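You operate a simulated robot arm through the tools that you are given. There is no shell and no other tool. Be economical: measure what you need, move in short steps, check, and stop when the job is done.

You are at the controls of a simulated robot arm. One attempt, no reset.

TASK
Take the black tin from the lower shelf of the wall shelves and put it in the bowl. Take the beige-ended spool and put it on the top of the window table. Take the bare stem on the corner of the long table before the iron stand and put it away on the left half of the wall bench. Take the large lamp from the lamp tray with handles and leave it on the purple notebook. Close the table drawer. Take the green tin on the corner of the long table before the iron stand and put it away on the top of the window table. Count the beakers on the right half of the wall bench, then put as many of the small lamps from the right half of the wall bench on the middle of the long table. Open the right door of the tall cupboard. Any order will do. Set down upright: beige-ended spool, large lamp, small lamp.
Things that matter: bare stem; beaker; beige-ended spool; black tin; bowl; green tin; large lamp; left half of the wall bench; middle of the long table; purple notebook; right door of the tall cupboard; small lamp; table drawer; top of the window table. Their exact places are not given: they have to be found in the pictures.

The check looks at the end state, three seconds after you hand in, the way a careful person would. Anything else that was tipped, shoved, dropped, spilled or broken makes it a failure.

THE ROBOT
A 6-joint arm with a fingered hand on a trunk, on a base that drives. Base frame: it is fixed to the floor where the robot stands at the start and does not move with it; the origin is under the middle of the robot, x ahead of it, y to its left, z up. Readings come in m, rad, newtons and seconds.
With the tool pointing down near the work surface it reaches from about 0.3 to 0.62 m from the robot's upright axis, wherever it stands. Its first joint turns from -2.897 to 2.897 rad. Places, roughly: bare stem (3x3x5 cm) [-4.2, -2.7, 0.8]; beaker [-8.25, -0.75, 0.75]; beige-ended spool (6x5x7 cm) [0.5, 0.3, 1.2]; black tin (7x7x6 cm) [0.5, 0, 1.4]; bowl (17x17x6 cm) [-1.8, -3, 0.7]; green tin (6x6x5 cm) [-4.3, -2.7, 0.8]; large lamp (7x7x13 cm) [-8.2, -2.7, 0.9]; left half of the wall bench [-8.3, -2.2, 0.8]; middle of the long table [-4.5, -1.9, 0.8]; purple notebook (15x11x2 cm) [-8.4, -2.7, 0.8]; right door of the tall cupboard [-3.9, -4.6, 1]; small lamp (5x5x11 cm) [-8.3, -0.4, 0.8]; table drawer [-7.5, -4.5, 0.7]; top of the window table [0.1, -3.6, 0.7]. Payload 3.2 kg.
The tool frame sits at the grasp point between the pads (the TCP): z along the fingers, y along the line on which they close. The tips reach 0.022 m beyond it. The gripper opens to 0.112 m. The gripper's body begins 0.06 m behind the TCP. The gripper is a hand of 3 fingers: y runs from the thumb to the fingers, the wrist lies at [0, 0, -0.218] in the tool frame, and closing takes about 1.5 s.
Orientation is that of the tool frame in the base frame, as a unit quaternion [w, x, y, z]. With the fingers straight down and closing along the base's y, the tool's x points along the base's -x, its y along +y and its z along -z.

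THE INTERFACE
- The arm moves only by the tool play_rows. Its argument "steps" is text: rows parted by semicolons, each of 6 numbers parted by spaces: the shift along the base's x, y, z in m, then the turn, a rotation vector about the base's x, y, z in rad. In form: tx ty tz wx wy wz; .... A call has 1 to 20 rows; each row is the pose to reach, as a shift and turn from the pose commanded when the call began. "grip" is the opening, from 0 (shut) to 1 (fully open), set as the call begins (left out, the last holds). Rows are played at 5 a second. More than 0.05 m and 0.15 rad between two rows, or a gripper value outside its range, and nothing of the call is played. A pose out of reach is approached as far as the arm can. The call stops where the force on the tool passes 40 N (or 10 N more than at its start, if that is more) or the arm is blocked; 0.2 s more then pass. The fingers move at their own pace (about 0.108 m/s each) and stop on an object; they squeeze with about 31 N. The grip force told is the motor's: it shows also when the fingers shut on nothing. Time passes only in rows, and 0.2 s behind the last, so rows that repeat a pose let the fingers close. It gives the time, the measured TCP pose, the force on the tool (base axes), the opening and the grip force at its end, in the units of the frame above (readings bear some noise), with the torque about the TCP (base axes, N m) and any sound that the robot's microphone picked up, and new pictures: "pictures" is both (left out), scene, wrist or none.
- Cameras (640 x 400 px; columns grow to the right, rows downward): "scene" is now at [0.0305, 0.1662, 1.4592]; the picture's right is [-0.08, -1.00, 0.00], its down [-0.32, 0.02, -0.95] and it looks along [0.95, -0.07, -0.32] (base axes); focal length 296 px, centre (320, 200). "wrist" rides on the gripper at [0.066, 0.003, -0.08] in the tool frame; the picture's right is [-0.05, 1.00, 0.00], its down [-0.77, -0.04, -0.64] and it looks along [-0.64, -0.03, 0.77] (tool axes); focal length 275 px, centre (320, 200).
- lift_body(by): slides the trunk up (or, below 0, down) by that many m; the arm and the scene camera ride with it, the base frame stays. It gives what a move gives, with no picture.
- roll_base(legs): drives the robot by 1 to 6 legs, each [ahead, turn to the left] in m and rad, along the robot's own axes; the way and the turn of a leg run together, so that a leg with both is an arc; at most 1.5 m and 3.142 rad a leg. The arm and the cameras ride along, it lands a little off, and it stops where it bumps. It gives what a move gives, and a new picture of the scene camera.
- grasp_type(shape): the hand has 3 fingers and takes this shape, open, in about a second: jaw (thumb against the fingers, like two jaws); tri (thumb and two fingers); tip (a fingertip pinch); poke (one finger out to press); point (the index stretched); flat (the hand flat); cup (the hand cupped); fist (a fist). The gripper value then closes the fingers along that shape, each until it touches; the sizes above hold for jaw. It gives what a move gives, with no picture.
- aim_head(pan, tilt): turns the head with the scene camera to pan (to the left, within 2.705 rad either way) and tilt (down, from -0.506 to 1.204), counted from straight ahead of the robot. It gives what a move gives, and a new picture of the scene camera.
- measure_at(camera, pixels): for up to 12 pixels [column, row] of the newest picture of that camera ("zoom" is the newest enlarged one), the place [x, y, z] in the base frame of the surface seen there, good to about 0.002 m, but the place of the scene camera against the robot may be out by one fixed shift of up to 0.012 m in any direction. No time passes.
- inspect(camera, box): a new picture of the part [left, top, right, bottom] of that camera's present view, enlarged. No time passes.
- finish_job(): hands the job in; it is judged then, once.

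Go step by step. Measure first, check grasps and placings, and put right what went wrong. The budget is 322 turns and 360 pictures, counting those below and the enlarged ones. Unless the task says otherwise, let go and move clear before handing in.

The tools are called after "Emit:" as a command line: name --argument value ..., lists and objects as JSON in quotes. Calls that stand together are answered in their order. play_rows: Moves the arm, as the interface text tells. Its arguments: {"type":"object","properties":{"steps":{"type":"string"},"grip":{"type":"number"},"pictures":{"type":"string","enum":["both","scene","wrist","none"]}},"required":["steps"]} The other tools are called the same way: lift_body (by) slides the trunk up or down; grasp_type (shape) gives the hand a shape; roll_base (legs) drives the base; aim_head (pan, tilt) turns the head that bears the scene camera; measure_at (camera, pixels) gives the place of the surface under pixels of a picture; inspect (camera, box) takes an enlarged picture of a part of a camera's view; finish_job () hands the job in.

At the start:

```text
time_s: 0.0
position: [0.3443, 0.2106, 1.1492]
ee_rot: [0.0, 0.0, 1.0, 0.001]
wrist_force: [-1.1, -0.5, -0.4]
torque: [-0.03, -0.02, -0.01]
gripper_width: 0.1122
gripper_force: 0.0
shape: jaw
trunk travel left (down, up): [-0.446, 0.144]
robot x, y, heading: [-0.0027, 0.0014, -0.004]
head pan, tilt: [-0.079, 0.321]
```

scene: 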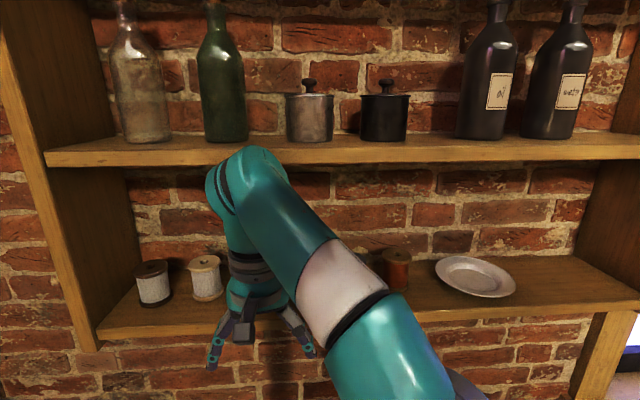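
wrist: 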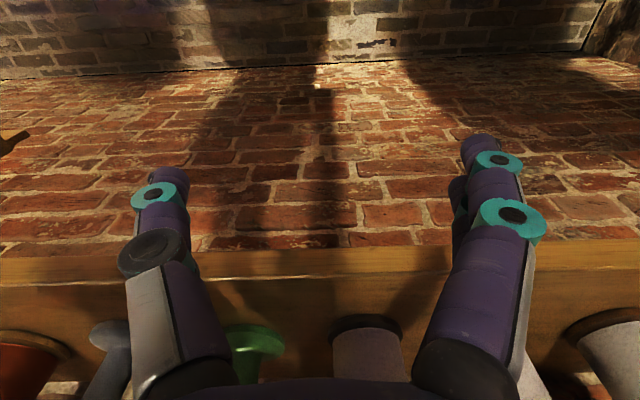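

The scene picture shows a shelf with spools (around 153,283 and 205,277) and above it two lidded tins (310,115 grey; 385,115 black). I'll measure these first.

Emit:
measure_at --camera "scene" --pixels '[[385, 118], [310, 118], [385, 141], [205, 283], [153, 288], [205, 262], [205, 300], [395, 268], [350, 150], [210, 325], [386, 84], [60, 158]]'

Emit:
inspect --camera "scene" --box '[100, 60, 440, 320]'

Emit:
aim_head --pan -0.079 --tilt -0.1

```text
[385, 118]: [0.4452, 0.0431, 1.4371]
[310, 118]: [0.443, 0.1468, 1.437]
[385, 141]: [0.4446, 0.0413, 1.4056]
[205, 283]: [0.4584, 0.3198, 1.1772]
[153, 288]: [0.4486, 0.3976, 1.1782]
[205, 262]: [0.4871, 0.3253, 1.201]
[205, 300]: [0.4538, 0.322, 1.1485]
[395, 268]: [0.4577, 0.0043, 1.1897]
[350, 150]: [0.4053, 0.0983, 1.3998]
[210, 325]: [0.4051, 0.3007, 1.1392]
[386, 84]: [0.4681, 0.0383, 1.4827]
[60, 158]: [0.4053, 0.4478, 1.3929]
```

```text
1.54 times, centred on (270, 190) of scene
```

zoom: 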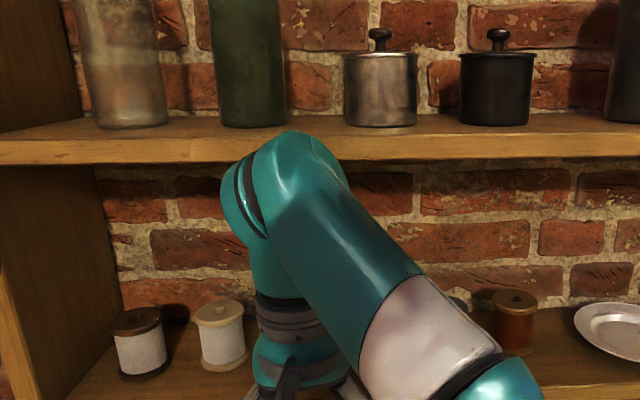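

```text
time_s: 0.9
position: [0.3451, 0.2094, 1.1499]
ee_rot: [0.001, 0.0, 1.0, 0.001]
wrist_force: [-0.8, -0.4, -0.2]
torque: [0.0, 0.02, 0.0]
gripper_width: 0.112
gripper_force: 0.0
shape: jaw
trunk travel left (down, up): [-0.446, 0.144]
robot x, y, heading: [-0.0014, 0.002, -0.0]
head pan, tilt: [-0.079, -0.099]
```

scene: 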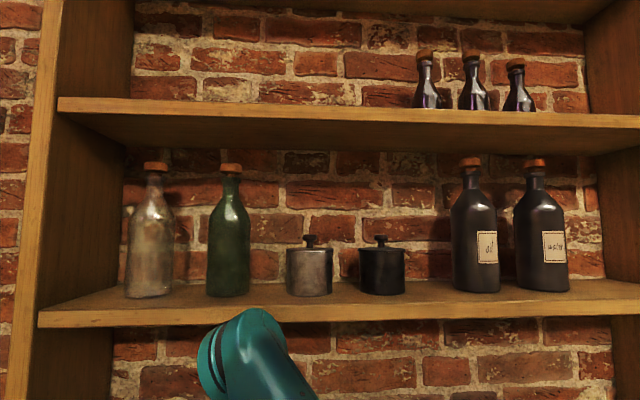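

The black tin's front is at about (0.445, 0.043) with the shelf at z 1.40, and the shelf edge is at x 0.405. Before planning drives I'll look around the room.

Emit:
aim_head --pan -1.3 --tilt 0.25

Emit:
aim_head --pan -2.5 --tilt 0.25

Emit:
aim_head --pan 2.5 --tilt 0.25

Emit:
aim_head --pan 1.3 --tilt 0.25

```text
time_s: 2.3
position: [0.345, 0.2107, 1.1494]
ee_rot: [0.001, -0.001, 1.0, 0.001]
wrist_force: [0.3, 0.3, 0.4]
torque: [0.01, 0.05, -0.02]
gripper_width: 0.1122
gripper_force: 0.0
shape: jaw
trunk travel left (down, up): [-0.446, 0.144]
robot x, y, heading: [0.0007, 0.0019, 0.002]
head pan, tilt: [-1.3, 0.25]
```

scene: 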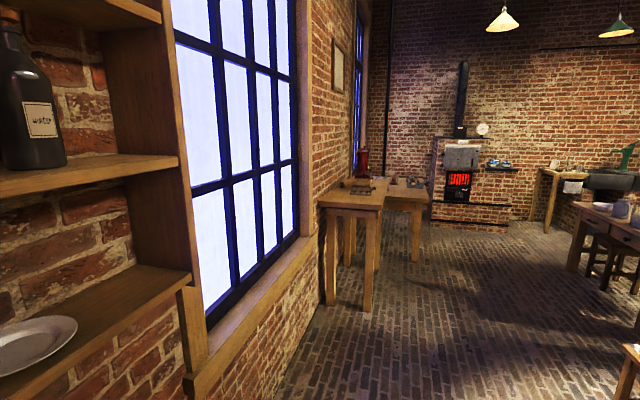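

```text
time_s: 3.7
position: [0.3452, 0.2103, 1.1501]
ee_rot: [0.0, 0.0, 1.0, 0.001]
wrist_force: [-0.8, 0.7, -0.1]
torque: [0.02, 0.0, -0.03]
gripper_width: 0.1117
gripper_force: 0.1
shape: jaw
trunk travel left (down, up): [-0.446, 0.144]
robot x, y, heading: [-0.0009, 0.0007, -0.001]
head pan, tilt: [-2.499, 0.25]
```

scene: 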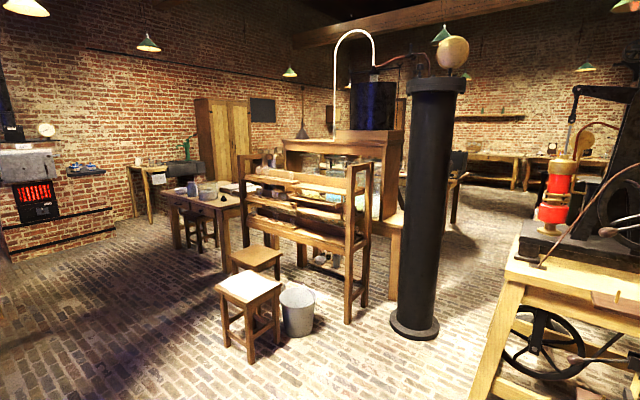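

```text
time_s: 7.6
position: [0.3446, 0.2095, 1.1502]
ee_rot: [0.0, 0.0, 1.0, 0.001]
wrist_force: [-0.1, 0.0, 0.7]
torque: [-0.04, -0.03, -0.01]
gripper_width: 0.112
gripper_force: 0.2
shape: jaw
trunk travel left (down, up): [-0.446, 0.144]
robot x, y, heading: [-0.0008, 0.0031, -0.003]
head pan, tilt: [2.499, 0.25]
```

scene: 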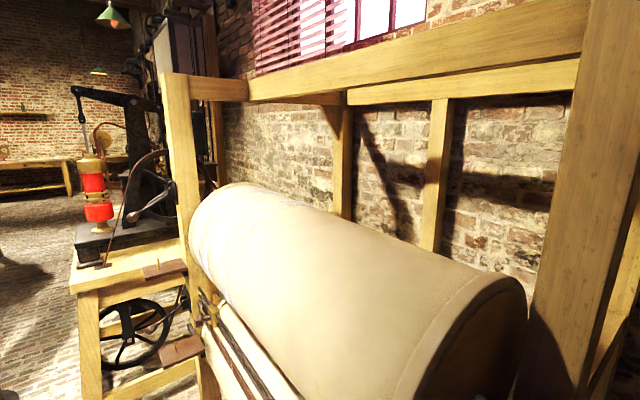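

```text
time_s: 9.0
position: [0.3455, 0.2084, 1.1499]
ee_rot: [0.0, 0.0, 1.0, 0.002]
wrist_force: [-0.9, -0.5, 0.2]
torque: [0.01, -0.01, 0.0]
gripper_width: 0.1119
gripper_force: 0.0
shape: jaw
trunk travel left (down, up): [-0.446, 0.144]
robot x, y, heading: [-0.0014, -0.0011, -0.0]
head pan, tilt: [1.3, 0.25]
```

scene: 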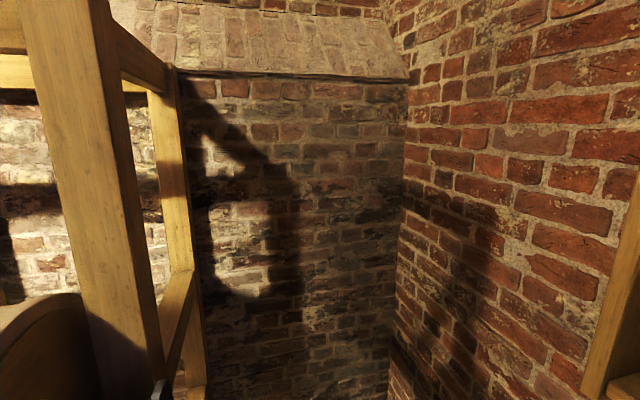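

The room opens to the right and behind: stove, long table, window table, bench at the far wall. I'll get a view at pan −2.1 and measure positions of furniture.

Emit:
aim_head --pan -2.1 --tilt 0.3

```text
time_s: 11.9
position: [0.3457, 0.2109, 1.1487]
ee_rot: [0.0, 0.0, 1.0, 0.001]
wrist_force: [-0.3, -0.5, -0.8]
torque: [-0.01, 0.02, -0.02]
gripper_width: 0.112
gripper_force: 0.0
shape: jaw
trunk travel left (down, up): [-0.446, 0.144]
robot x, y, heading: [0.0004, -0.0013, -0.005]
head pan, tilt: [-2.1, 0.3]
```

scene: 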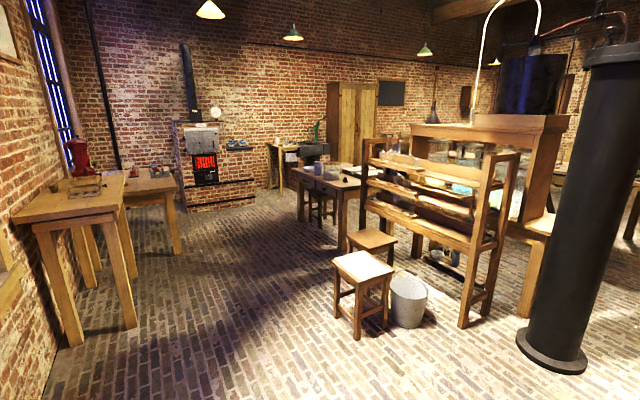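

Emit:
measure_at --camera "scene" --pixels '[[75, 343], [130, 325], [65, 200], [150, 185], [355, 335], [405, 320], [462, 322], [345, 250], [295, 215], [525, 350], [320, 170], [205, 205]]'

Emit:
inspect --camera "scene" --box '[0, 110, 300, 300]'

Emit:
inspect --camera "scene" --box '[240, 70, 560, 270]'

```text
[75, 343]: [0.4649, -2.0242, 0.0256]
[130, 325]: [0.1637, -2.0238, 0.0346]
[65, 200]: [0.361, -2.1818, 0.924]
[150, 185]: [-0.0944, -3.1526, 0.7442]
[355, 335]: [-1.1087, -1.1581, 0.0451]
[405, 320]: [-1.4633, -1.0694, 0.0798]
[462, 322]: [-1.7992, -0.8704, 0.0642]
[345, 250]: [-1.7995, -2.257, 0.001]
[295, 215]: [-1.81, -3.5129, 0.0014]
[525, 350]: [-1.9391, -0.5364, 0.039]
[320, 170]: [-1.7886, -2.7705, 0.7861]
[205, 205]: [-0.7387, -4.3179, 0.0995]
```

```text
2.11 times, centred on (150, 205) of scene
```

zoom: 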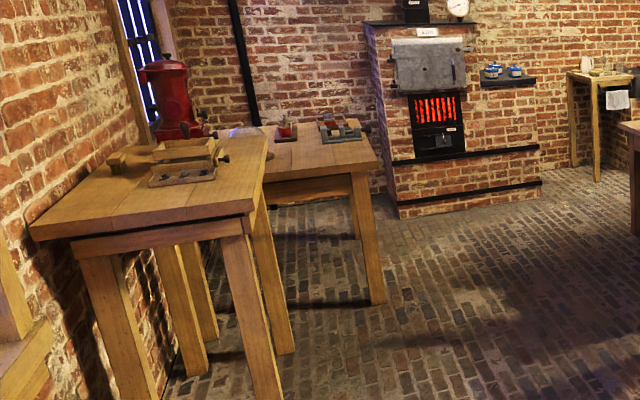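

```text
2.00 times, centred on (400, 170) of scene
```

zoom: 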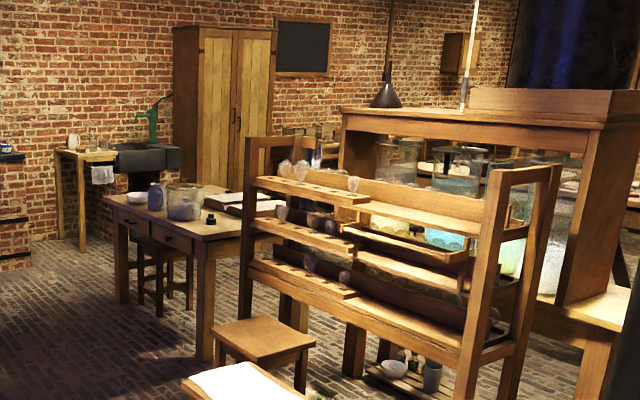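

The tables are mapped roughly. First, the black tin: back up 0.15 m for working room and re-aim the head at the shelf.

Emit:
roll_base --legs '[[-0.15, 0]]'

Emit:
lift_body --by 0.1

Emit:
aim_head --pan -0.1 --tilt 0.25

```text
time_s: 13.3
position: [0.1929, 0.2098, 1.1493]
ee_rot: [0.0, 0.0, 1.0, 0.001]
wrist_force: [0.7, 1.5, 0.1]
torque: [0.02, -0.06, 0.01]
gripper_width: 0.1117
gripper_force: 0.0
shape: jaw
trunk travel left (down, up): [-0.446, 0.144]
robot x, y, heading: [-0.1476, -0.0015, -0.002]
head pan, tilt: [-2.1, 0.3]
```

scene: 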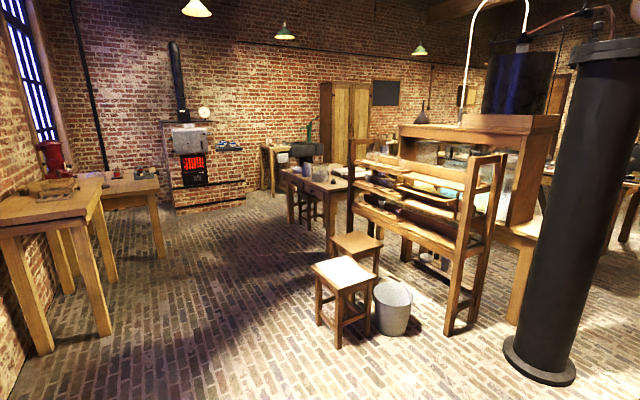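

```text
time_s: 14.6
position: [0.1933, 0.2111, 1.2511]
ee_rot: [0.0, 0.0, 1.0, 0.002]
wrist_force: [0.3, -0.4, -0.1]
torque: [0.01, 0.0, 0.04]
gripper_width: 0.1119
gripper_force: 0.1
shape: jaw
trunk travel left (down, up): [-0.546, 0.044]
robot x, y, heading: [-0.1476, -0.0002, -0.003]
head pan, tilt: [-2.1, 0.3]
```

```text
time_s: 16.5
position: [0.1943, 0.2104, 1.2497]
ee_rot: [0.001, 0.0, 1.0, 0.002]
wrist_force: [0.8, 0.1, -0.4]
torque: [0.01, -0.01, 0.0]
gripper_width: 0.1118
gripper_force: 0.1
shape: jaw
trunk travel left (down, up): [-0.546, 0.044]
robot x, y, heading: [-0.1487, -0.0019, -0.004]
head pan, tilt: [-0.099, 0.25]
```

scene: 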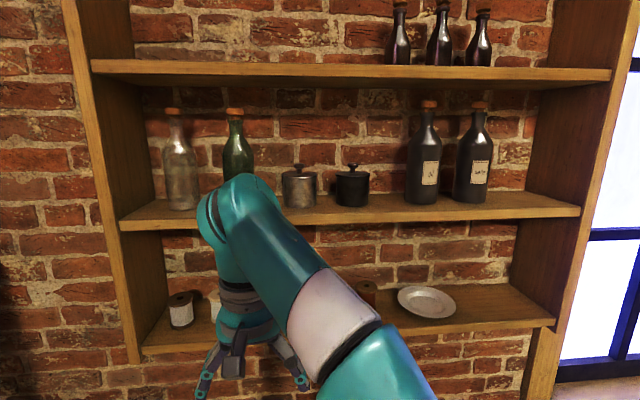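

I'll check the shelf above and tin edges, then move the hand to in front of the black tin, pitching the fingers 45° down.

Emit:
measure_at --camera "scene" --pixels '[[352, 195], [352, 205], [337, 192], [368, 190], [300, 195], [350, 76], [352, 166], [352, 215], [240, 185]]'

Emit:
play_rows --steps "0 -0.03 0.035 0 -0.13 0;0 -0.06 0.07 0 -0.26 0;0 -0.09 0.105 0 -0.39 0;0 -0.12 0.14 0 -0.52 0;0.02 -0.145 0.17 0 -0.65 0;0.04 -0.167 0.19 0 -0.785 0;0.06 -0.167 0.19 0 -0.785 0" --grip 0.85

```text
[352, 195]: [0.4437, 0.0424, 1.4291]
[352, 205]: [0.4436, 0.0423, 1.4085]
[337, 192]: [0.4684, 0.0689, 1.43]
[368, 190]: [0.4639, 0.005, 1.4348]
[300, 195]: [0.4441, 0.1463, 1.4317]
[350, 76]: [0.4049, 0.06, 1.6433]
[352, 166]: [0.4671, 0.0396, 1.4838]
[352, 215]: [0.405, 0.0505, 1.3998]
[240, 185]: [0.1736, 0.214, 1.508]
```

```text
time_s: 18.1
position: [0.2539, 0.0461, 1.4353]
ee_rot: [0.384, 0.0, 0.923, 0.001]
wrist_force: [-0.4, -0.1, 0.2]
torque: [0.01, -0.02, -0.02]
gripper_width: 0.0953
gripper_force: 0.1
shape: jaw
out of reach, approached as far as the arm can: row 7
trunk travel left (down, up): [-0.546, 0.044]
robot x, y, heading: [-0.1494, 0.0016, 0.002]
head pan, tilt: [-0.099, 0.25]
```

scene: 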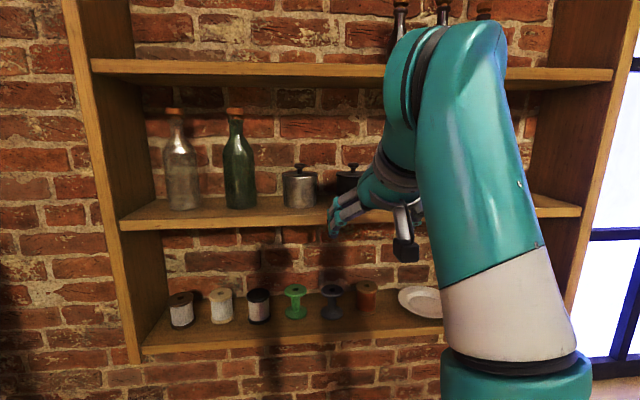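
wrist: 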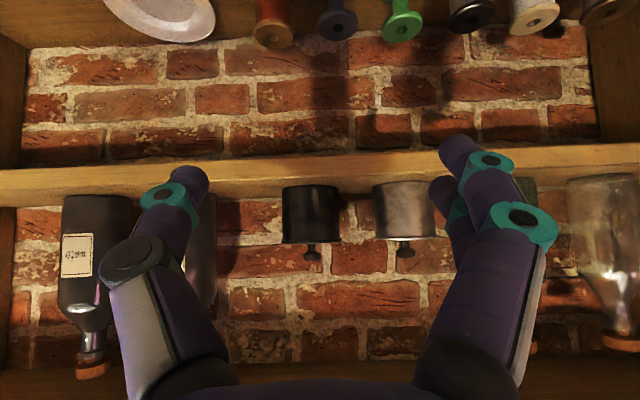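

The arm hit a reach limit at x≈0.254. I'll measure where the elbow is, relative to the shelf boards, to see whether driving forward with this pose is feasible.

Emit:
measure_at --camera "scene" --pixels '[[410, 60], [440, 35], [480, 40], [385, 150], [390, 110], [500, 200], [510, 300], [405, 250], [345, 205], [405, 175]]'

```text
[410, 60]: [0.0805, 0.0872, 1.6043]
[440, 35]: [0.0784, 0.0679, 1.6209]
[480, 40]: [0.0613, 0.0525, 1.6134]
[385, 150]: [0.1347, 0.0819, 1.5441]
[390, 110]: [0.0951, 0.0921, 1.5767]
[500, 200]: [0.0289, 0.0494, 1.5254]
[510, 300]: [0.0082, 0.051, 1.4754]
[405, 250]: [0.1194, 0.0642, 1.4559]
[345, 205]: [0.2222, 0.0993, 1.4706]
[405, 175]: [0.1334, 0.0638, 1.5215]
```

The elbow stays around x 0.08, so driving forward about 0.2 m keeps everything clear of the shelf boards. I'll check the tin with the wrist camera first.

Emit:
measure_at --camera "wrist" --pixels '[[311, 190], [311, 230], [284, 215], [339, 215], [405, 210], [376, 210], [311, 258], [311, 165], [215, 260]]'

```text
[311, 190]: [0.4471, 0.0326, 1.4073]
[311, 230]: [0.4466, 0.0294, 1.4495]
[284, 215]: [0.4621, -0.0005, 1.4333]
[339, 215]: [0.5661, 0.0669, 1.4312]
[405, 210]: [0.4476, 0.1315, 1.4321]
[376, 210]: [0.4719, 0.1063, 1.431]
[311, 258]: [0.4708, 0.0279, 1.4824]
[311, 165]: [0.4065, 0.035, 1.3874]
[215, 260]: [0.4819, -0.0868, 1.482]
```

The wrist camera puts the tin centre at about (0.482, 0.031), so the scene camera has a roughly +0.012 bias in y. Adjust y/z now, then drive forward 0.12.

Emit:
play_rows --steps "0 -0.015 -0.007 0 0 0" --pictures "none"

Emit:
roll_base --legs '[[0.12, 0]]'

Emit:
play_rows --steps "0 0 0 0 0 0" --pictures "wrist"

```text
time_s: 18.5
position: [0.254, 0.0309, 1.4319]
ee_rot: [0.382, -0.001, 0.924, 0.0]
wrist_force: [0.2, 0.1, -0.6]
torque: [0.02, -0.01, 0.02]
gripper_width: 0.0954
gripper_force: 0.0
shape: jaw
out of reach, approached as far as the arm can: row 1
trunk travel left (down, up): [-0.546, 0.044]
robot x, y, heading: [-0.1496, -0.0024, -0.0]
head pan, tilt: [-0.099, 0.25]
```

```text
time_s: 19.8
position: [0.3746, 0.0335, 1.4321]
ee_rot: [0.381, 0.0, 0.925, 0.0]
wrist_force: [0.3, -0.7, -0.7]
torque: [-0.01, 0.02, 0.04]
gripper_width: 0.0954
gripper_force: 0.1
shape: jaw
trunk travel left (down, up): [-0.546, 0.044]
robot x, y, heading: [-0.0325, -0.0007, -0.003]
head pan, tilt: [-0.099, 0.25]
```

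scene: 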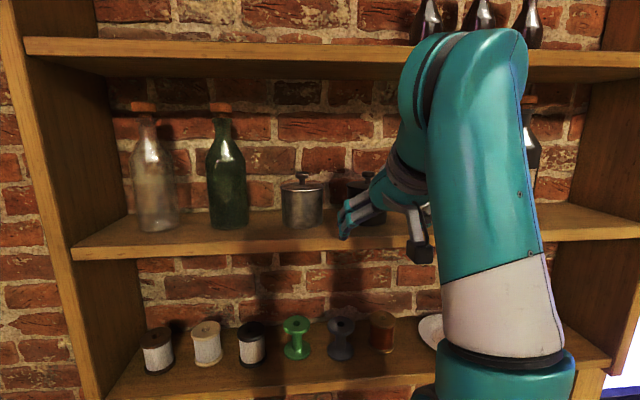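

```text
time_s: 20.1
position: [0.3728, 0.0322, 1.4319]
ee_rot: [0.381, -0.001, 0.924, 0.001]
wrist_force: [-0.8, 0.2, -0.2]
torque: [0.03, 0.02, -0.02]
gripper_width: 0.0957
gripper_force: 0.0
shape: jaw
trunk travel left (down, up): [-0.546, 0.044]
robot x, y, heading: [-0.0345, 0.0006, 0.001]
head pan, tilt: [-0.099, 0.25]
```

wrist: 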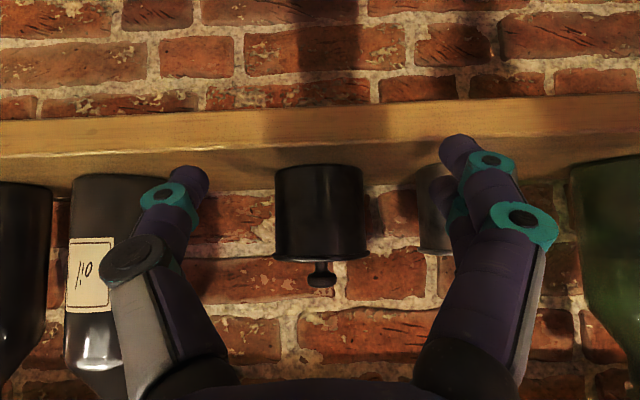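

The fingers bracket the black tin (275–368, 210). I'll verify edges and narrow the opening slightly so the right fingers clear the grey tin.

Emit:
measure_at --camera "wrist" --pixels '[[280, 215], [360, 215], [319, 190], [319, 240], [424, 215], [444, 240], [180, 200], [315, 130], [315, 155]]'

Emit:
play_rows --steps "0 0 0 0 0 0; 0 0 0 0 0 0;0 0 0 0 0 0" --pictures "none" --grip 0.76

```text
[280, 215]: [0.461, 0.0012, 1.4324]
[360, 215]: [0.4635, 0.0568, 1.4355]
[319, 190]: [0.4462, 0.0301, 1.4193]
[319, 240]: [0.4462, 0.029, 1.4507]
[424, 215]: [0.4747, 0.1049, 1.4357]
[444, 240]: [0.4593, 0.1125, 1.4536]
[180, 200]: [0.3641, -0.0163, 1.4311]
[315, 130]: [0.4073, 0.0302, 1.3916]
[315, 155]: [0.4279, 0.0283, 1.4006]
```

```text
time_s: 20.9
position: [0.3708, 0.0322, 1.4316]
ee_rot: [0.382, 0.0, 0.924, 0.0]
wrist_force: [-0.7, -0.8, -0.7]
torque: [0.03, 0.0, 0.02]
gripper_width: 0.0852
gripper_force: 0.0
shape: jaw
trunk travel left (down, up): [-0.546, 0.044]
robot x, y, heading: [-0.0311, -0.0001, 0.0]
head pan, tilt: [-0.099, 0.25]
```

Aligned (tin centre y ≈0.030, TCP 0.032). I'll try advancing with the arm first.

Emit:
play_rows --steps "0.03 -0.002 -0.004 0 0 0;0.06 -0.002 -0.004 0 0 0;0.09 -0.002 -0.004 0 0 0;0.105 -0.002 -0.004 0 0 0" --pictures "wrist"

```text
time_s: 21.6
position: [0.4127, 0.0316, 1.4223]
ee_rot: [0.392, 0.001, 0.92, 0.001]
wrist_force: [-3.7, -2.0, 28.1]
torque: [1.65, -0.02, 0.13]
gripper_width: 0.0849
gripper_force: 0.1
shape: jaw
out of reach, approached as far as the arm can: row 1, 2, 3
trunk travel left (down, up): [-0.546, 0.044]
robot x, y, heading: [-0.0327, 0.0039, 0.001]
head pan, tilt: [-0.099, 0.25]
stopped in row 3: the force on the tool passed its limit at 50 N (the readings are from after the stop); the commanded pose is now the measured one
```

wrist: 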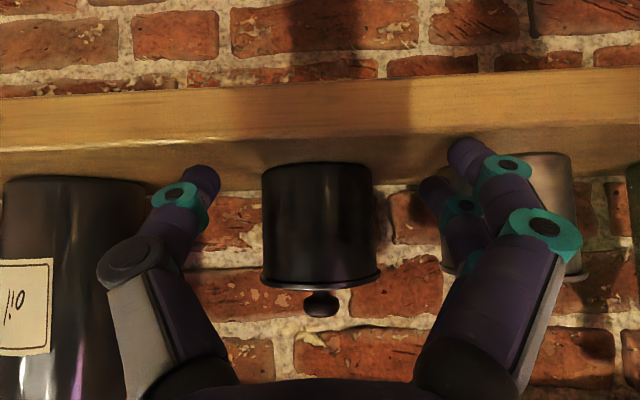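

The fingertips touched the shelf top (28 N upward), so I was too low. Raise the trunk 0.04 and re-lower the arm to leave clearance.

Emit:
lift_body --by 0.04

Emit:
play_rows --steps "-0.02 -0.001 -0.01 0 0 0;-0.02 -0.001 -0.025 0 0 0" --pictures "wrist"

```text
time_s: 22.4
position: [0.418, 0.0337, 1.4582]
ee_rot: [0.387, 0.0, 0.922, 0.001]
wrist_force: [2.3, -0.3, 0.2]
torque: [-0.01, 0.01, -0.02]
gripper_width: 0.0855
gripper_force: 0.0
shape: jaw
trunk travel left (down, up): [-0.586, 0.004]
robot x, y, heading: [-0.0346, -0.0004, -0.002]
head pan, tilt: [-0.099, 0.25]
```

```text
time_s: 23.0
position: [0.3991, 0.033, 1.4345]
ee_rot: [0.387, 0.002, 0.922, 0.0]
wrist_force: [0.4, 0.3, 0.3]
torque: [0.03, 0.0, 0.0]
gripper_width: 0.0853
gripper_force: 0.1
shape: jaw
trunk travel left (down, up): [-0.586, 0.004]
robot x, y, heading: [-0.0294, 0.0023, -0.0]
head pan, tilt: [-0.099, 0.25]
```

wrist: 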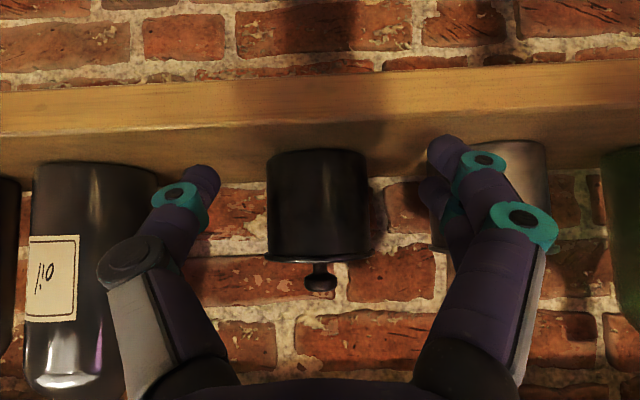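

Now clear of the shelf (z 1.4345, no force). Advance towards the tin.

Emit:
play_rows --steps "0.03 -0.003 0 0 0 0;0.05 -0.003 0 0 0 0;0.065 -0.003 0 0 0 0;0.075 -0.003 0 0 0 0" --pictures "wrist"

```text
time_s: 24.0
position: [0.4725, 0.0323, 1.4309]
ee_rot: [0.387, 0.001, 0.922, 0.001]
wrist_force: [0.9, 0.3, -0.5]
torque: [0.01, 0.04, 0.02]
gripper_width: 0.0853
gripper_force: 0.0
shape: jaw
out of reach, approached as far as the arm can: row 4
trunk travel left (down, up): [-0.586, 0.004]
robot x, y, heading: [-0.0359, 0.0048, 0.003]
head pan, tilt: [-0.099, 0.25]
```

wrist: 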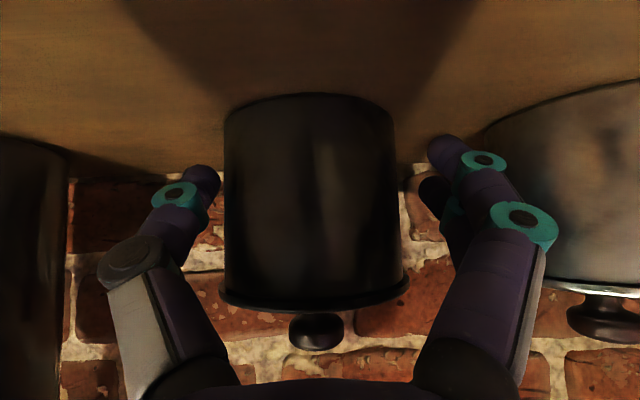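

The tin sits between the pads. Close the hand.

Emit:
play_rows --steps "0 0 0 0 0 0;0 0 0 0 0 0;0 0 0 0 0 0;0 0 0 0 0 0;0 0 0 0 0 0;0 0 0 0 0 0;0 0 0 0 0 0;0 0 0 0 0 0" --pictures "wrist" --grip 0

```text
time_s: 25.8
position: [0.472, 0.0317, 1.4314]
ee_rot: [0.388, 0.001, 0.922, 0.001]
wrist_force: [0.3, -0.8, 0.1]
torque: [0.03, 0.0, -0.01]
gripper_width: 0.0586
gripper_force: 31.4
shape: jaw
trunk travel left (down, up): [-0.586, 0.004]
robot x, y, heading: [-0.0341, -0.0029, 0.002]
head pan, tilt: [-0.099, 0.25]
```

wrist: 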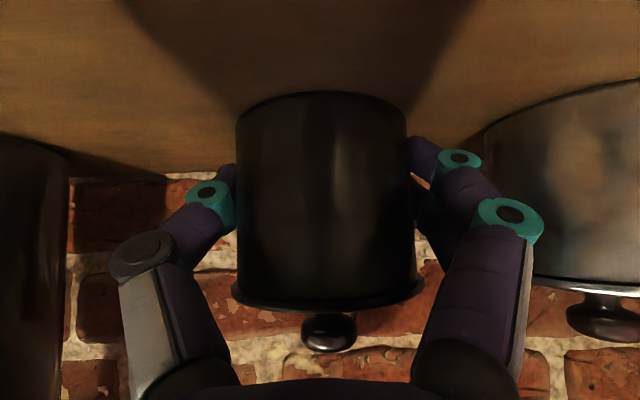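

Gripped (0.0586 m, 31 N). Lift 2 cm and draw back.

Emit:
play_rows --steps "0 0 0.01 0 0 0;0 0 0.022 0 0 0;-0.04 0 0.022 0 0 0;-0.08 0 0.022 0 0 0;-0.12 0 0.022 0 0 0;-0.16 0 0.022 0 0 0" --pictures "both"

```text
time_s: 27.2
position: [0.3405, 0.0061, 1.4829]
ee_rot: [0.383, 0.001, 0.924, 0.0]
wrist_force: [-1.1, -0.6, -0.6]
torque: [0.02, -0.06, 0.04]
gripper_width: 0.0583
gripper_force: 30.9
shape: jaw
out of reach, approached as far as the arm can: row 1, 2, 4, 5, 6
trunk travel left (down, up): [-0.586, 0.004]
robot x, y, heading: [-0.0313, 0.0001, 0.001]
head pan, tilt: [-0.099, 0.25]
```

scene: 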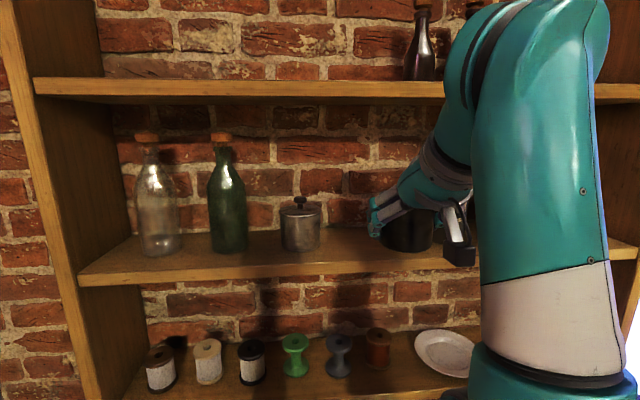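
wrist: 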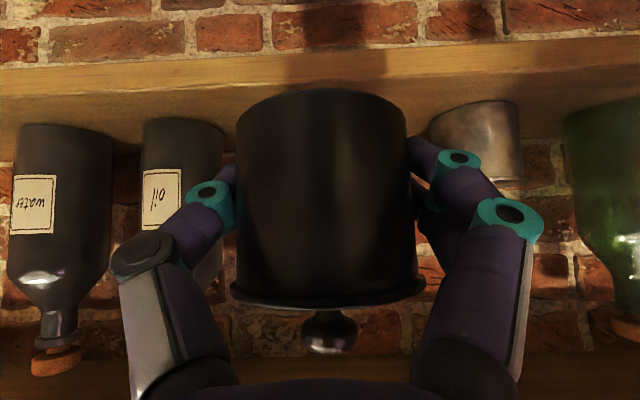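

The tin is out of the shelf. Back up, lower the arm to carry height, and look toward the right for the drive.

Emit:
roll_base --legs '[[-0.35, 0]]'

Emit:
lift_body --by -0.3

Emit:
aim_head --pan -1.8 --tilt 0.45

```text
time_s: 29.5
position: [-0.0114, 0.009, 1.4821]
ee_rot: [0.382, 0.004, 0.924, -0.002]
wrist_force: [-0.2, 0.9, -0.4]
torque: [-0.01, -0.01, -0.03]
gripper_width: 0.0584
gripper_force: 31.5
shape: jaw
trunk travel left (down, up): [-0.586, 0.004]
robot x, y, heading: [-0.3875, 0.0015, -0.007]
head pan, tilt: [-0.099, 0.25]
```

scene: 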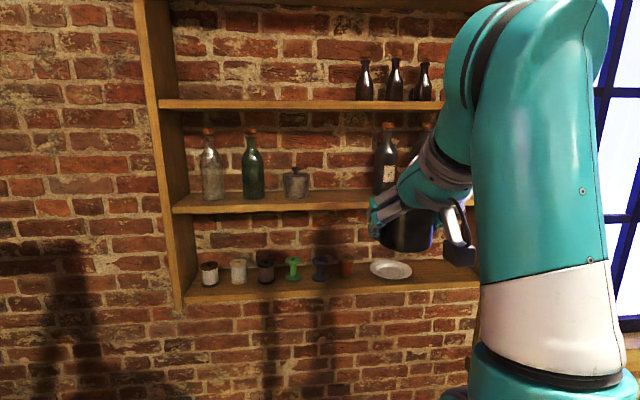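

```text
time_s: 32.5
position: [-0.0099, 0.008, 1.1816]
ee_rot: [0.382, 0.003, 0.924, -0.002]
wrist_force: [0.4, -0.5, -1.3]
torque: [-0.01, 0.05, 0.0]
gripper_width: 0.0584
gripper_force: 30.9
shape: jaw
trunk travel left (down, up): [-0.286, 0.304]
robot x, y, heading: [-0.3867, 0.0012, -0.006]
head pan, tilt: [-0.099, 0.25]
```

```text
time_s: 34.2
position: [-0.0103, 0.0081, 1.1822]
ee_rot: [0.381, 0.004, 0.925, -0.003]
wrist_force: [-0.1, -0.1, -0.3]
torque: [0.0, -0.01, 0.02]
gripper_width: 0.0583
gripper_force: 30.9
shape: jaw
trunk travel left (down, up): [-0.286, 0.304]
robot x, y, heading: [-0.3884, 0.0021, -0.008]
head pan, tilt: [-1.799, 0.45]
```

scene: 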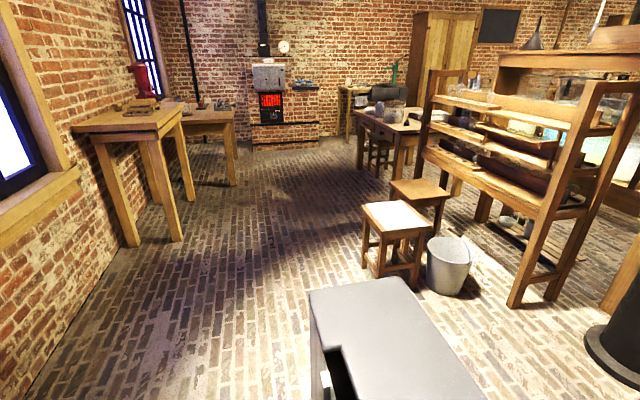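

There is a grey box at (390,330), probably part of the robot. I'll measure it and obstacles.

Emit:
measure_at --camera "scene" --pixels '[[320, 295], [400, 285], [470, 380], [377, 277], [415, 285], [365, 208], [400, 185], [390, 177], [362, 165], [235, 183], [135, 242], [445, 290]]'

Emit:
inspect --camera "scene" --box '[320, 60, 520, 200]'

```text
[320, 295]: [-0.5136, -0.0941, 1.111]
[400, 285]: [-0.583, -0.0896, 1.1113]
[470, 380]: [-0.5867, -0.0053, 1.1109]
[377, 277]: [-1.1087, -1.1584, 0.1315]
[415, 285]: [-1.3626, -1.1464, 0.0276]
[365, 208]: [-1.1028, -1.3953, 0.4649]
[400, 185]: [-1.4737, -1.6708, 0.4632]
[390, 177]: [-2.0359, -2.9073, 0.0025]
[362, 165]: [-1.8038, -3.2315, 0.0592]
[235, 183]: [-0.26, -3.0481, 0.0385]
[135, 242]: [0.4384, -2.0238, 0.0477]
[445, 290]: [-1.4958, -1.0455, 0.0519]
```

```text
2.86 times, centred on (420, 130) of scene
```

zoom: 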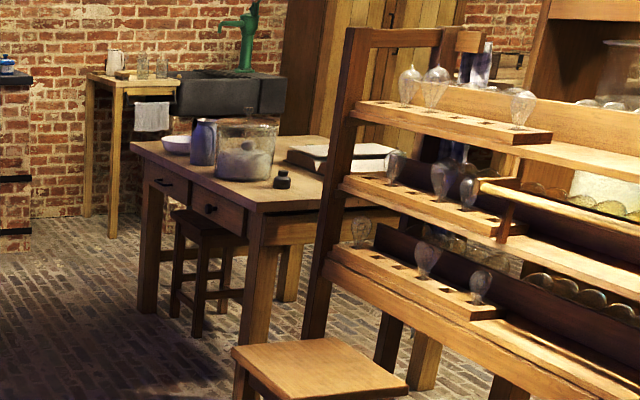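

The grey box is on the robot itself. The corridor between stool (x −1.1) and tables (x −0.26) is clear; drive along x ≈ −0.7 to y ≈ −2.0 first.

Emit:
roll_base --legs '[[-0.3, 0], [0, -1.56], [1.2, 0], [0.8, 0]]'

Emit:
aim_head --pan -0.7 --tilt 0.5

```text
time_s: 49.8
position: [-0.6613, -2.3989, 1.1812]
ee_rot: [0.27, 0.652, 0.656, -0.269]
wrist_force: [0.1, -0.1, -0.8]
torque: [-0.02, -0.01, -0.02]
gripper_width: 0.0584
gripper_force: 31.0
shape: jaw
trunk travel left (down, up): [-0.286, 0.304]
robot x, y, heading: [-0.678, -2.0197, -1.564]
head pan, tilt: [-1.799, 0.45]
```

scene: 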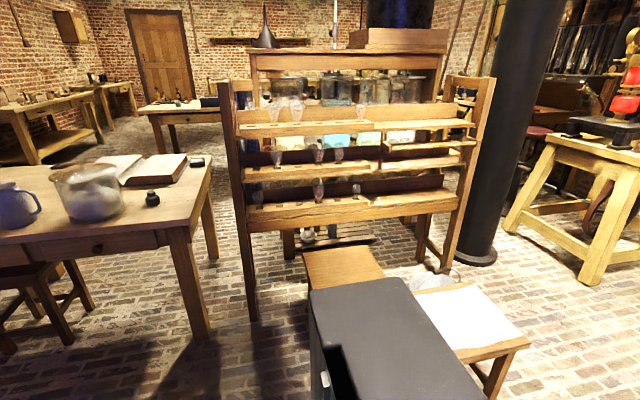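

```text
time_s: 51.1
position: [-0.6616, -2.3987, 1.1804]
ee_rot: [0.269, 0.653, 0.655, -0.269]
wrist_force: [0.0, 0.4, -0.1]
torque: [-0.01, -0.01, -0.02]
gripper_width: 0.0582
gripper_force: 30.5
shape: jaw
trunk travel left (down, up): [-0.286, 0.304]
robot x, y, heading: [-0.6739, -2.0248, -1.561]
head pan, tilt: [-0.7, 0.499]
```

scene: 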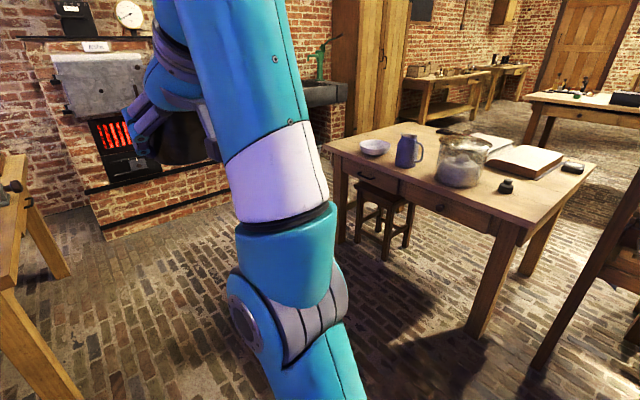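

Emit:
measure_at --camera "scene" --pixels '[[374, 142], [360, 150], [390, 148], [374, 156], [405, 152], [330, 150], [520, 225], [350, 205], [465, 185], [40, 275], [370, 153]]'

Emit:
inspect --camera "scene" --box '[320, 100, 580, 260]'

```text
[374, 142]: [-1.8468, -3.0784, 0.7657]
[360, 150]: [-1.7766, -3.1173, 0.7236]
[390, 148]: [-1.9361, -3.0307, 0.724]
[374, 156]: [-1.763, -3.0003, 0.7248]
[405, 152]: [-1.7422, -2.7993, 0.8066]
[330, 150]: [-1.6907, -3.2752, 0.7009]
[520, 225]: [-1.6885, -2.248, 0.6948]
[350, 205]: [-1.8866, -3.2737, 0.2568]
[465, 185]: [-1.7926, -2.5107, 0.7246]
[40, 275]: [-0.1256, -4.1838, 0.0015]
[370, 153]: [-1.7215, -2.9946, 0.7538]
```

```text
2.46 times, centred on (450, 180) of scene
```

zoom: 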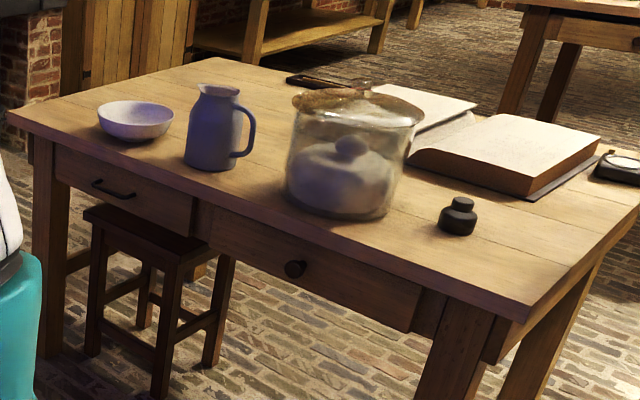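

Bowl centre ≈(−1.81, −3.04), table top z 0.725, edge x −1.69, pitcher at y −2.8. Drive to face it.

Emit:
roll_base --legs '[[1.01, 0], [0, -1.575], [0.55, 0]]'

Emit:
aim_head --pan 0.15 --tilt 0.75

```text
time_s: 62.9
position: [-1.5883, -3.0751, 1.1808]
ee_rot: [0.001, 0.925, 0.003, -0.381]
wrist_force: [-0.3, -0.2, -0.2]
torque: [-0.02, 0.02, -0.04]
gripper_width: 0.0583
gripper_force: 30.8
shape: jaw
trunk travel left (down, up): [-0.286, 0.304]
robot x, y, heading: [-1.2105, -3.0641, -3.129]
head pan, tilt: [-0.7, 0.499]
```

scene: 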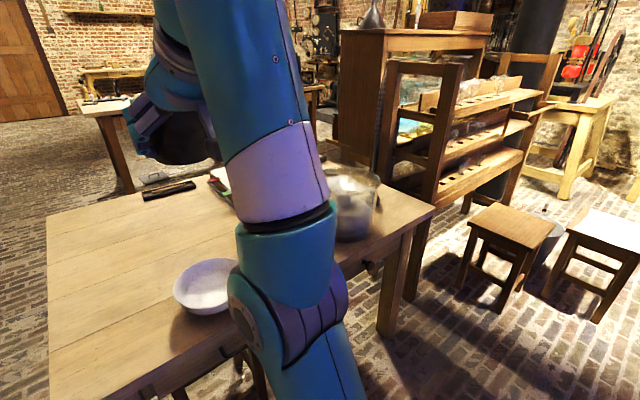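

```text
time_s: 64.1
position: [-1.5876, -3.0768, 1.1822]
ee_rot: [0.001, 0.925, 0.004, -0.381]
wrist_force: [-0.2, 0.3, -1.1]
torque: [0.01, -0.02, 0.01]
gripper_width: 0.0582
gripper_force: 31.1
shape: jaw
trunk travel left (down, up): [-0.286, 0.304]
robot x, y, heading: [-1.2148, -3.0647, -3.131]
head pan, tilt: [0.15, 0.75]
```

scene: 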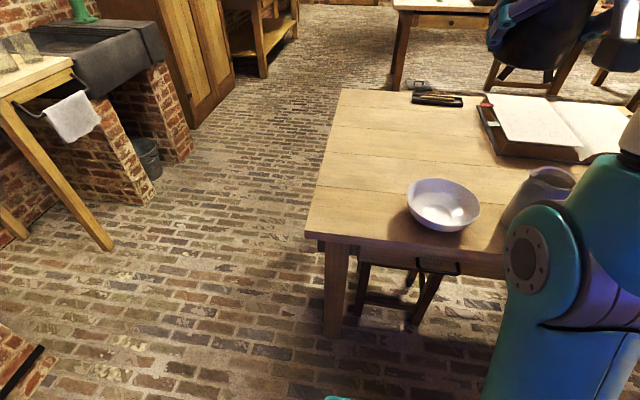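

Emit:
measure_at --camera "scene" --pixels '[[443, 180], [443, 232], [408, 203], [479, 212], [440, 212], [340, 200], [515, 205], [500, 225], [425, 270]]'

```text
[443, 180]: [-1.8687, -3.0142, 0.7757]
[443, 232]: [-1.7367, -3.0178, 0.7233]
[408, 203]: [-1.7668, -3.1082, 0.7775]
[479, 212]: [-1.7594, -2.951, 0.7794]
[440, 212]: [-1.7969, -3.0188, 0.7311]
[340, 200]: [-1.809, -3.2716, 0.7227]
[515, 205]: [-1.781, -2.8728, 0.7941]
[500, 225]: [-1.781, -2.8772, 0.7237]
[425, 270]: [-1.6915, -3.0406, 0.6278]
```

Bowl centre ≈(−1.785, −3.02) after bias correction, inside bottom z 0.731. I'll swing the hand over it while pitching it steeper (so the wrist camera clears the rim), then lower the trunk.

Emit:
play_rows --steps "-0.04 0.015 0 0 -0.12 0;-0.08 0.03 0 0 -0.24 0;-0.12 0.045 0 0 -0.36 0;-0.16 0.055 0 0 -0.48 0;-0.187 0.056 0 0 -0.48 0;-0.187 0.056 0 0 -0.48 0" --pictures "none"

Emit:
lift_body --by -0.24

Emit:
play_rows --steps "0 0 0 0 0 0"

```text
time_s: 65.5
position: [-1.6538, -3.0391, 1.0568]
ee_rot: [0.002, 0.988, 0.004, -0.152]
wrist_force: [-0.3, 0.7, -1.6]
torque: [-0.01, 0.01, -0.01]
gripper_width: 0.058
gripper_force: 31.3
shape: jaw
out of reach, approached as far as the arm can: row 1, 2, 3, 4, 5, 6
trunk travel left (down, up): [-0.286, 0.304]
robot x, y, heading: [-1.208, -3.0644, -3.129]
head pan, tilt: [0.15, 0.75]
```

```text
time_s: 68.0
position: [-1.6537, -3.0402, 0.8167]
ee_rot: [0.003, 0.989, 0.005, -0.151]
wrist_force: [0.3, -0.2, -1.2]
torque: [-0.01, -0.05, 0.03]
gripper_width: 0.0578
gripper_force: 31.4
shape: jaw
trunk travel left (down, up): [-0.046, 0.544]
robot x, y, heading: [-1.2123, -3.0621, -3.129]
head pan, tilt: [0.15, 0.75]
```

```text
time_s: 68.4
position: [-1.6541, -3.0412, 0.8173]
ee_rot: [0.003, 0.988, 0.004, -0.151]
wrist_force: [0.5, 0.1, -0.8]
torque: [-0.04, 0.01, 0.01]
gripper_width: 0.0577
gripper_force: 30.7
shape: jaw
trunk travel left (down, up): [-0.046, 0.544]
robot x, y, heading: [-1.2099, -3.063, -3.132]
head pan, tilt: [0.15, 0.75]
```

scene: 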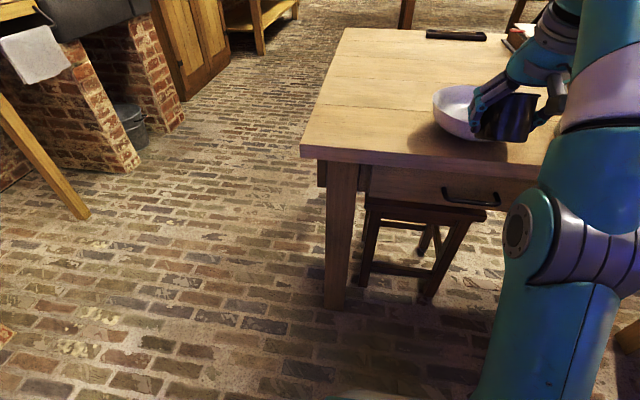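
wrist: 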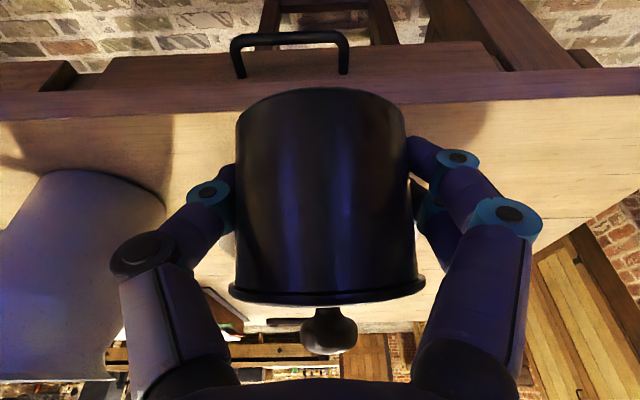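

The arm undershot (reach limit while high): TCP at x −1.654, z 0.817, right by the rim. Raise trunk 0.1, then move forward at the more comfortable height.

Emit:
lift_body --by 0.12

Emit:
play_rows --steps "-0.03 0.005 0 0 0 0;-0.06 0.01 0 0 0 0;-0.09 0.015 0 0 0 0;-0.12 0.02 0 0 0 0;-0.12 0.02 0 0 0 0"

```text
time_s: 69.9
position: [-1.6547, -3.0403, 0.9356]
ee_rot: [0.002, 0.988, 0.003, -0.151]
wrist_force: [0.0, 0.2, -0.6]
torque: [-0.02, 0.02, 0.0]
gripper_width: 0.058
gripper_force: 31.2
shape: jaw
trunk travel left (down, up): [-0.166, 0.424]
robot x, y, heading: [-1.2114, -3.0606, -3.135]
head pan, tilt: [0.15, 0.75]
```

```text
time_s: 71.1
position: [-1.7004, -3.0429, 0.9012]
ee_rot: [0.005, 0.988, 0.002, -0.156]
wrist_force: [-0.4, 0.2, -0.9]
torque: [0.0, -0.02, -0.01]
gripper_width: 0.0576
gripper_force: 31.1
shape: jaw
out of reach, approached as far as the arm can: row 1, 2, 3, 4, 5
trunk travel left (down, up): [-0.166, 0.424]
robot x, y, heading: [-1.2111, -3.0603, -3.131]
head pan, tilt: [0.15, 0.75]
```

scene: 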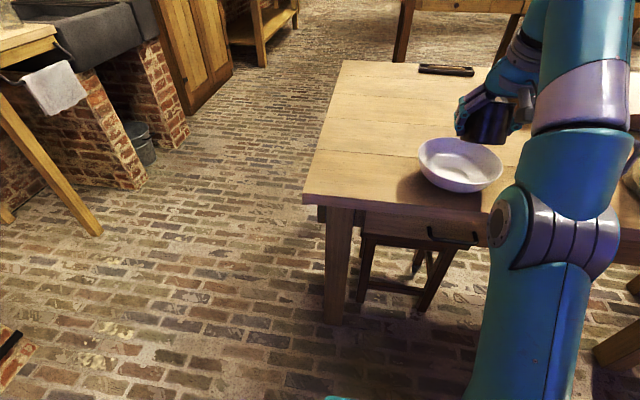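
wrist: 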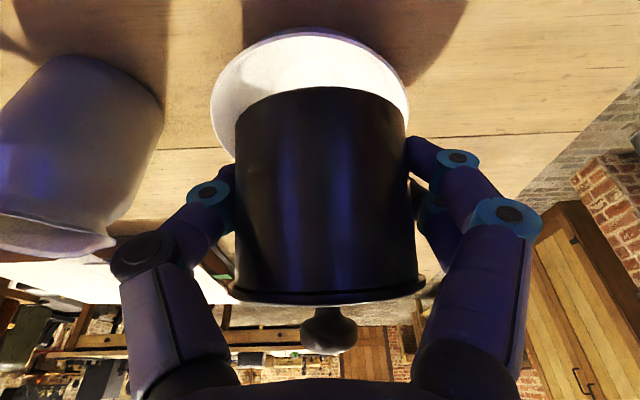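

Reach grows when the arm works lower relative to the trunk. Measure the bowl in the wrist view, then raise the trunk 0.2 and reach down-forward.

Emit:
measure_at --camera "wrist" --pixels '[[213, 100], [408, 100], [308, 34], [225, 70], [400, 80]]'

Emit:
lift_body --by 0.2

Emit:
play_rows --steps "-0.02 0.005 -0.04 0 0 0;-0.05 0.01 -0.08 0 0 0;-0.08 0.015 -0.1 0 0 0;-0.08 0.015 -0.1 0 0 0"

```text
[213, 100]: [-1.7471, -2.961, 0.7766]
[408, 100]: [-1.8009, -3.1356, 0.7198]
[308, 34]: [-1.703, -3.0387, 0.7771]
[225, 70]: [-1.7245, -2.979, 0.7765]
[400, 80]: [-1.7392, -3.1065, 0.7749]
```

```text
time_s: 73.3
position: [-1.7009, -3.0433, 1.1028]
ee_rot: [0.004, 0.988, 0.004, -0.155]
wrist_force: [-0.4, -0.4, -1.4]
torque: [0.02, -0.01, 0.0]
gripper_width: 0.0579
gripper_force: 30.8
shape: jaw
trunk travel left (down, up): [-0.366, 0.224]
robot x, y, heading: [-1.2103, -3.0578, -3.13]
head pan, tilt: [0.15, 0.75]
```

```text
refused: row 2 steps farther than a row can; nothing moved
```

Bowl centre from the wrist camera: (−1.788, −3.036). Reissue the reach in smaller rows.

Emit:
play_rows --steps "-0.01 0.002 -0.04 0 0 0;-0.03 0.004 -0.08 0 0 0;-0.05 0.006 -0.12 0 0 0;-0.065 0.007 -0.16 0 0 0;-0.077 0.007 -0.2 0 0 0;-0.077 0.007 -0.2 0 0 0;-0.077 0.007 -0.2 0 0 0"

```text
time_s: 74.9
position: [-1.7793, -3.0367, 0.9035]
ee_rot: [0.004, 0.988, 0.002, -0.157]
wrist_force: [0.8, 0.4, -0.3]
torque: [0.02, -0.03, 0.01]
gripper_width: 0.0576
gripper_force: 31.1
shape: jaw
trunk travel left (down, up): [-0.366, 0.224]
robot x, y, heading: [-1.2133, -3.0599, -3.133]
head pan, tilt: [0.15, 0.75]
```

scene: 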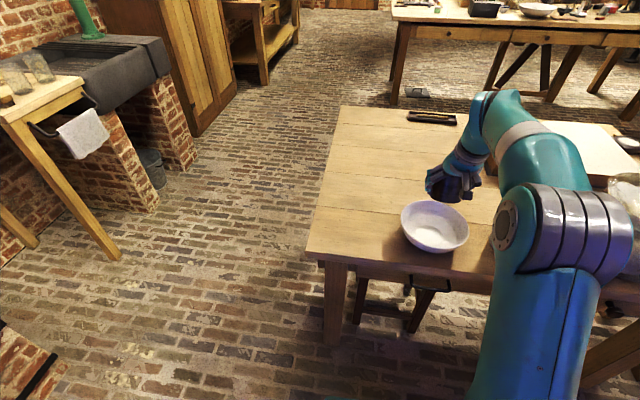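
wrist: 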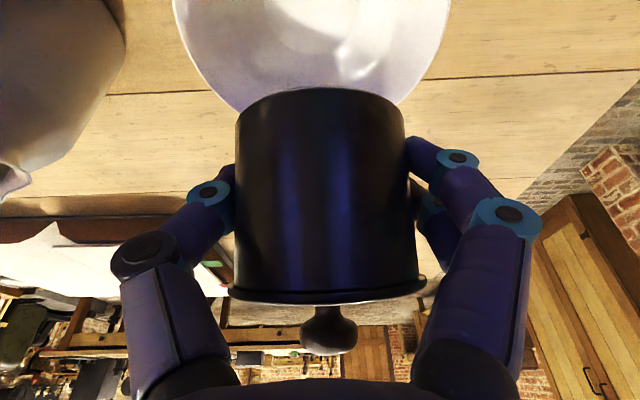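

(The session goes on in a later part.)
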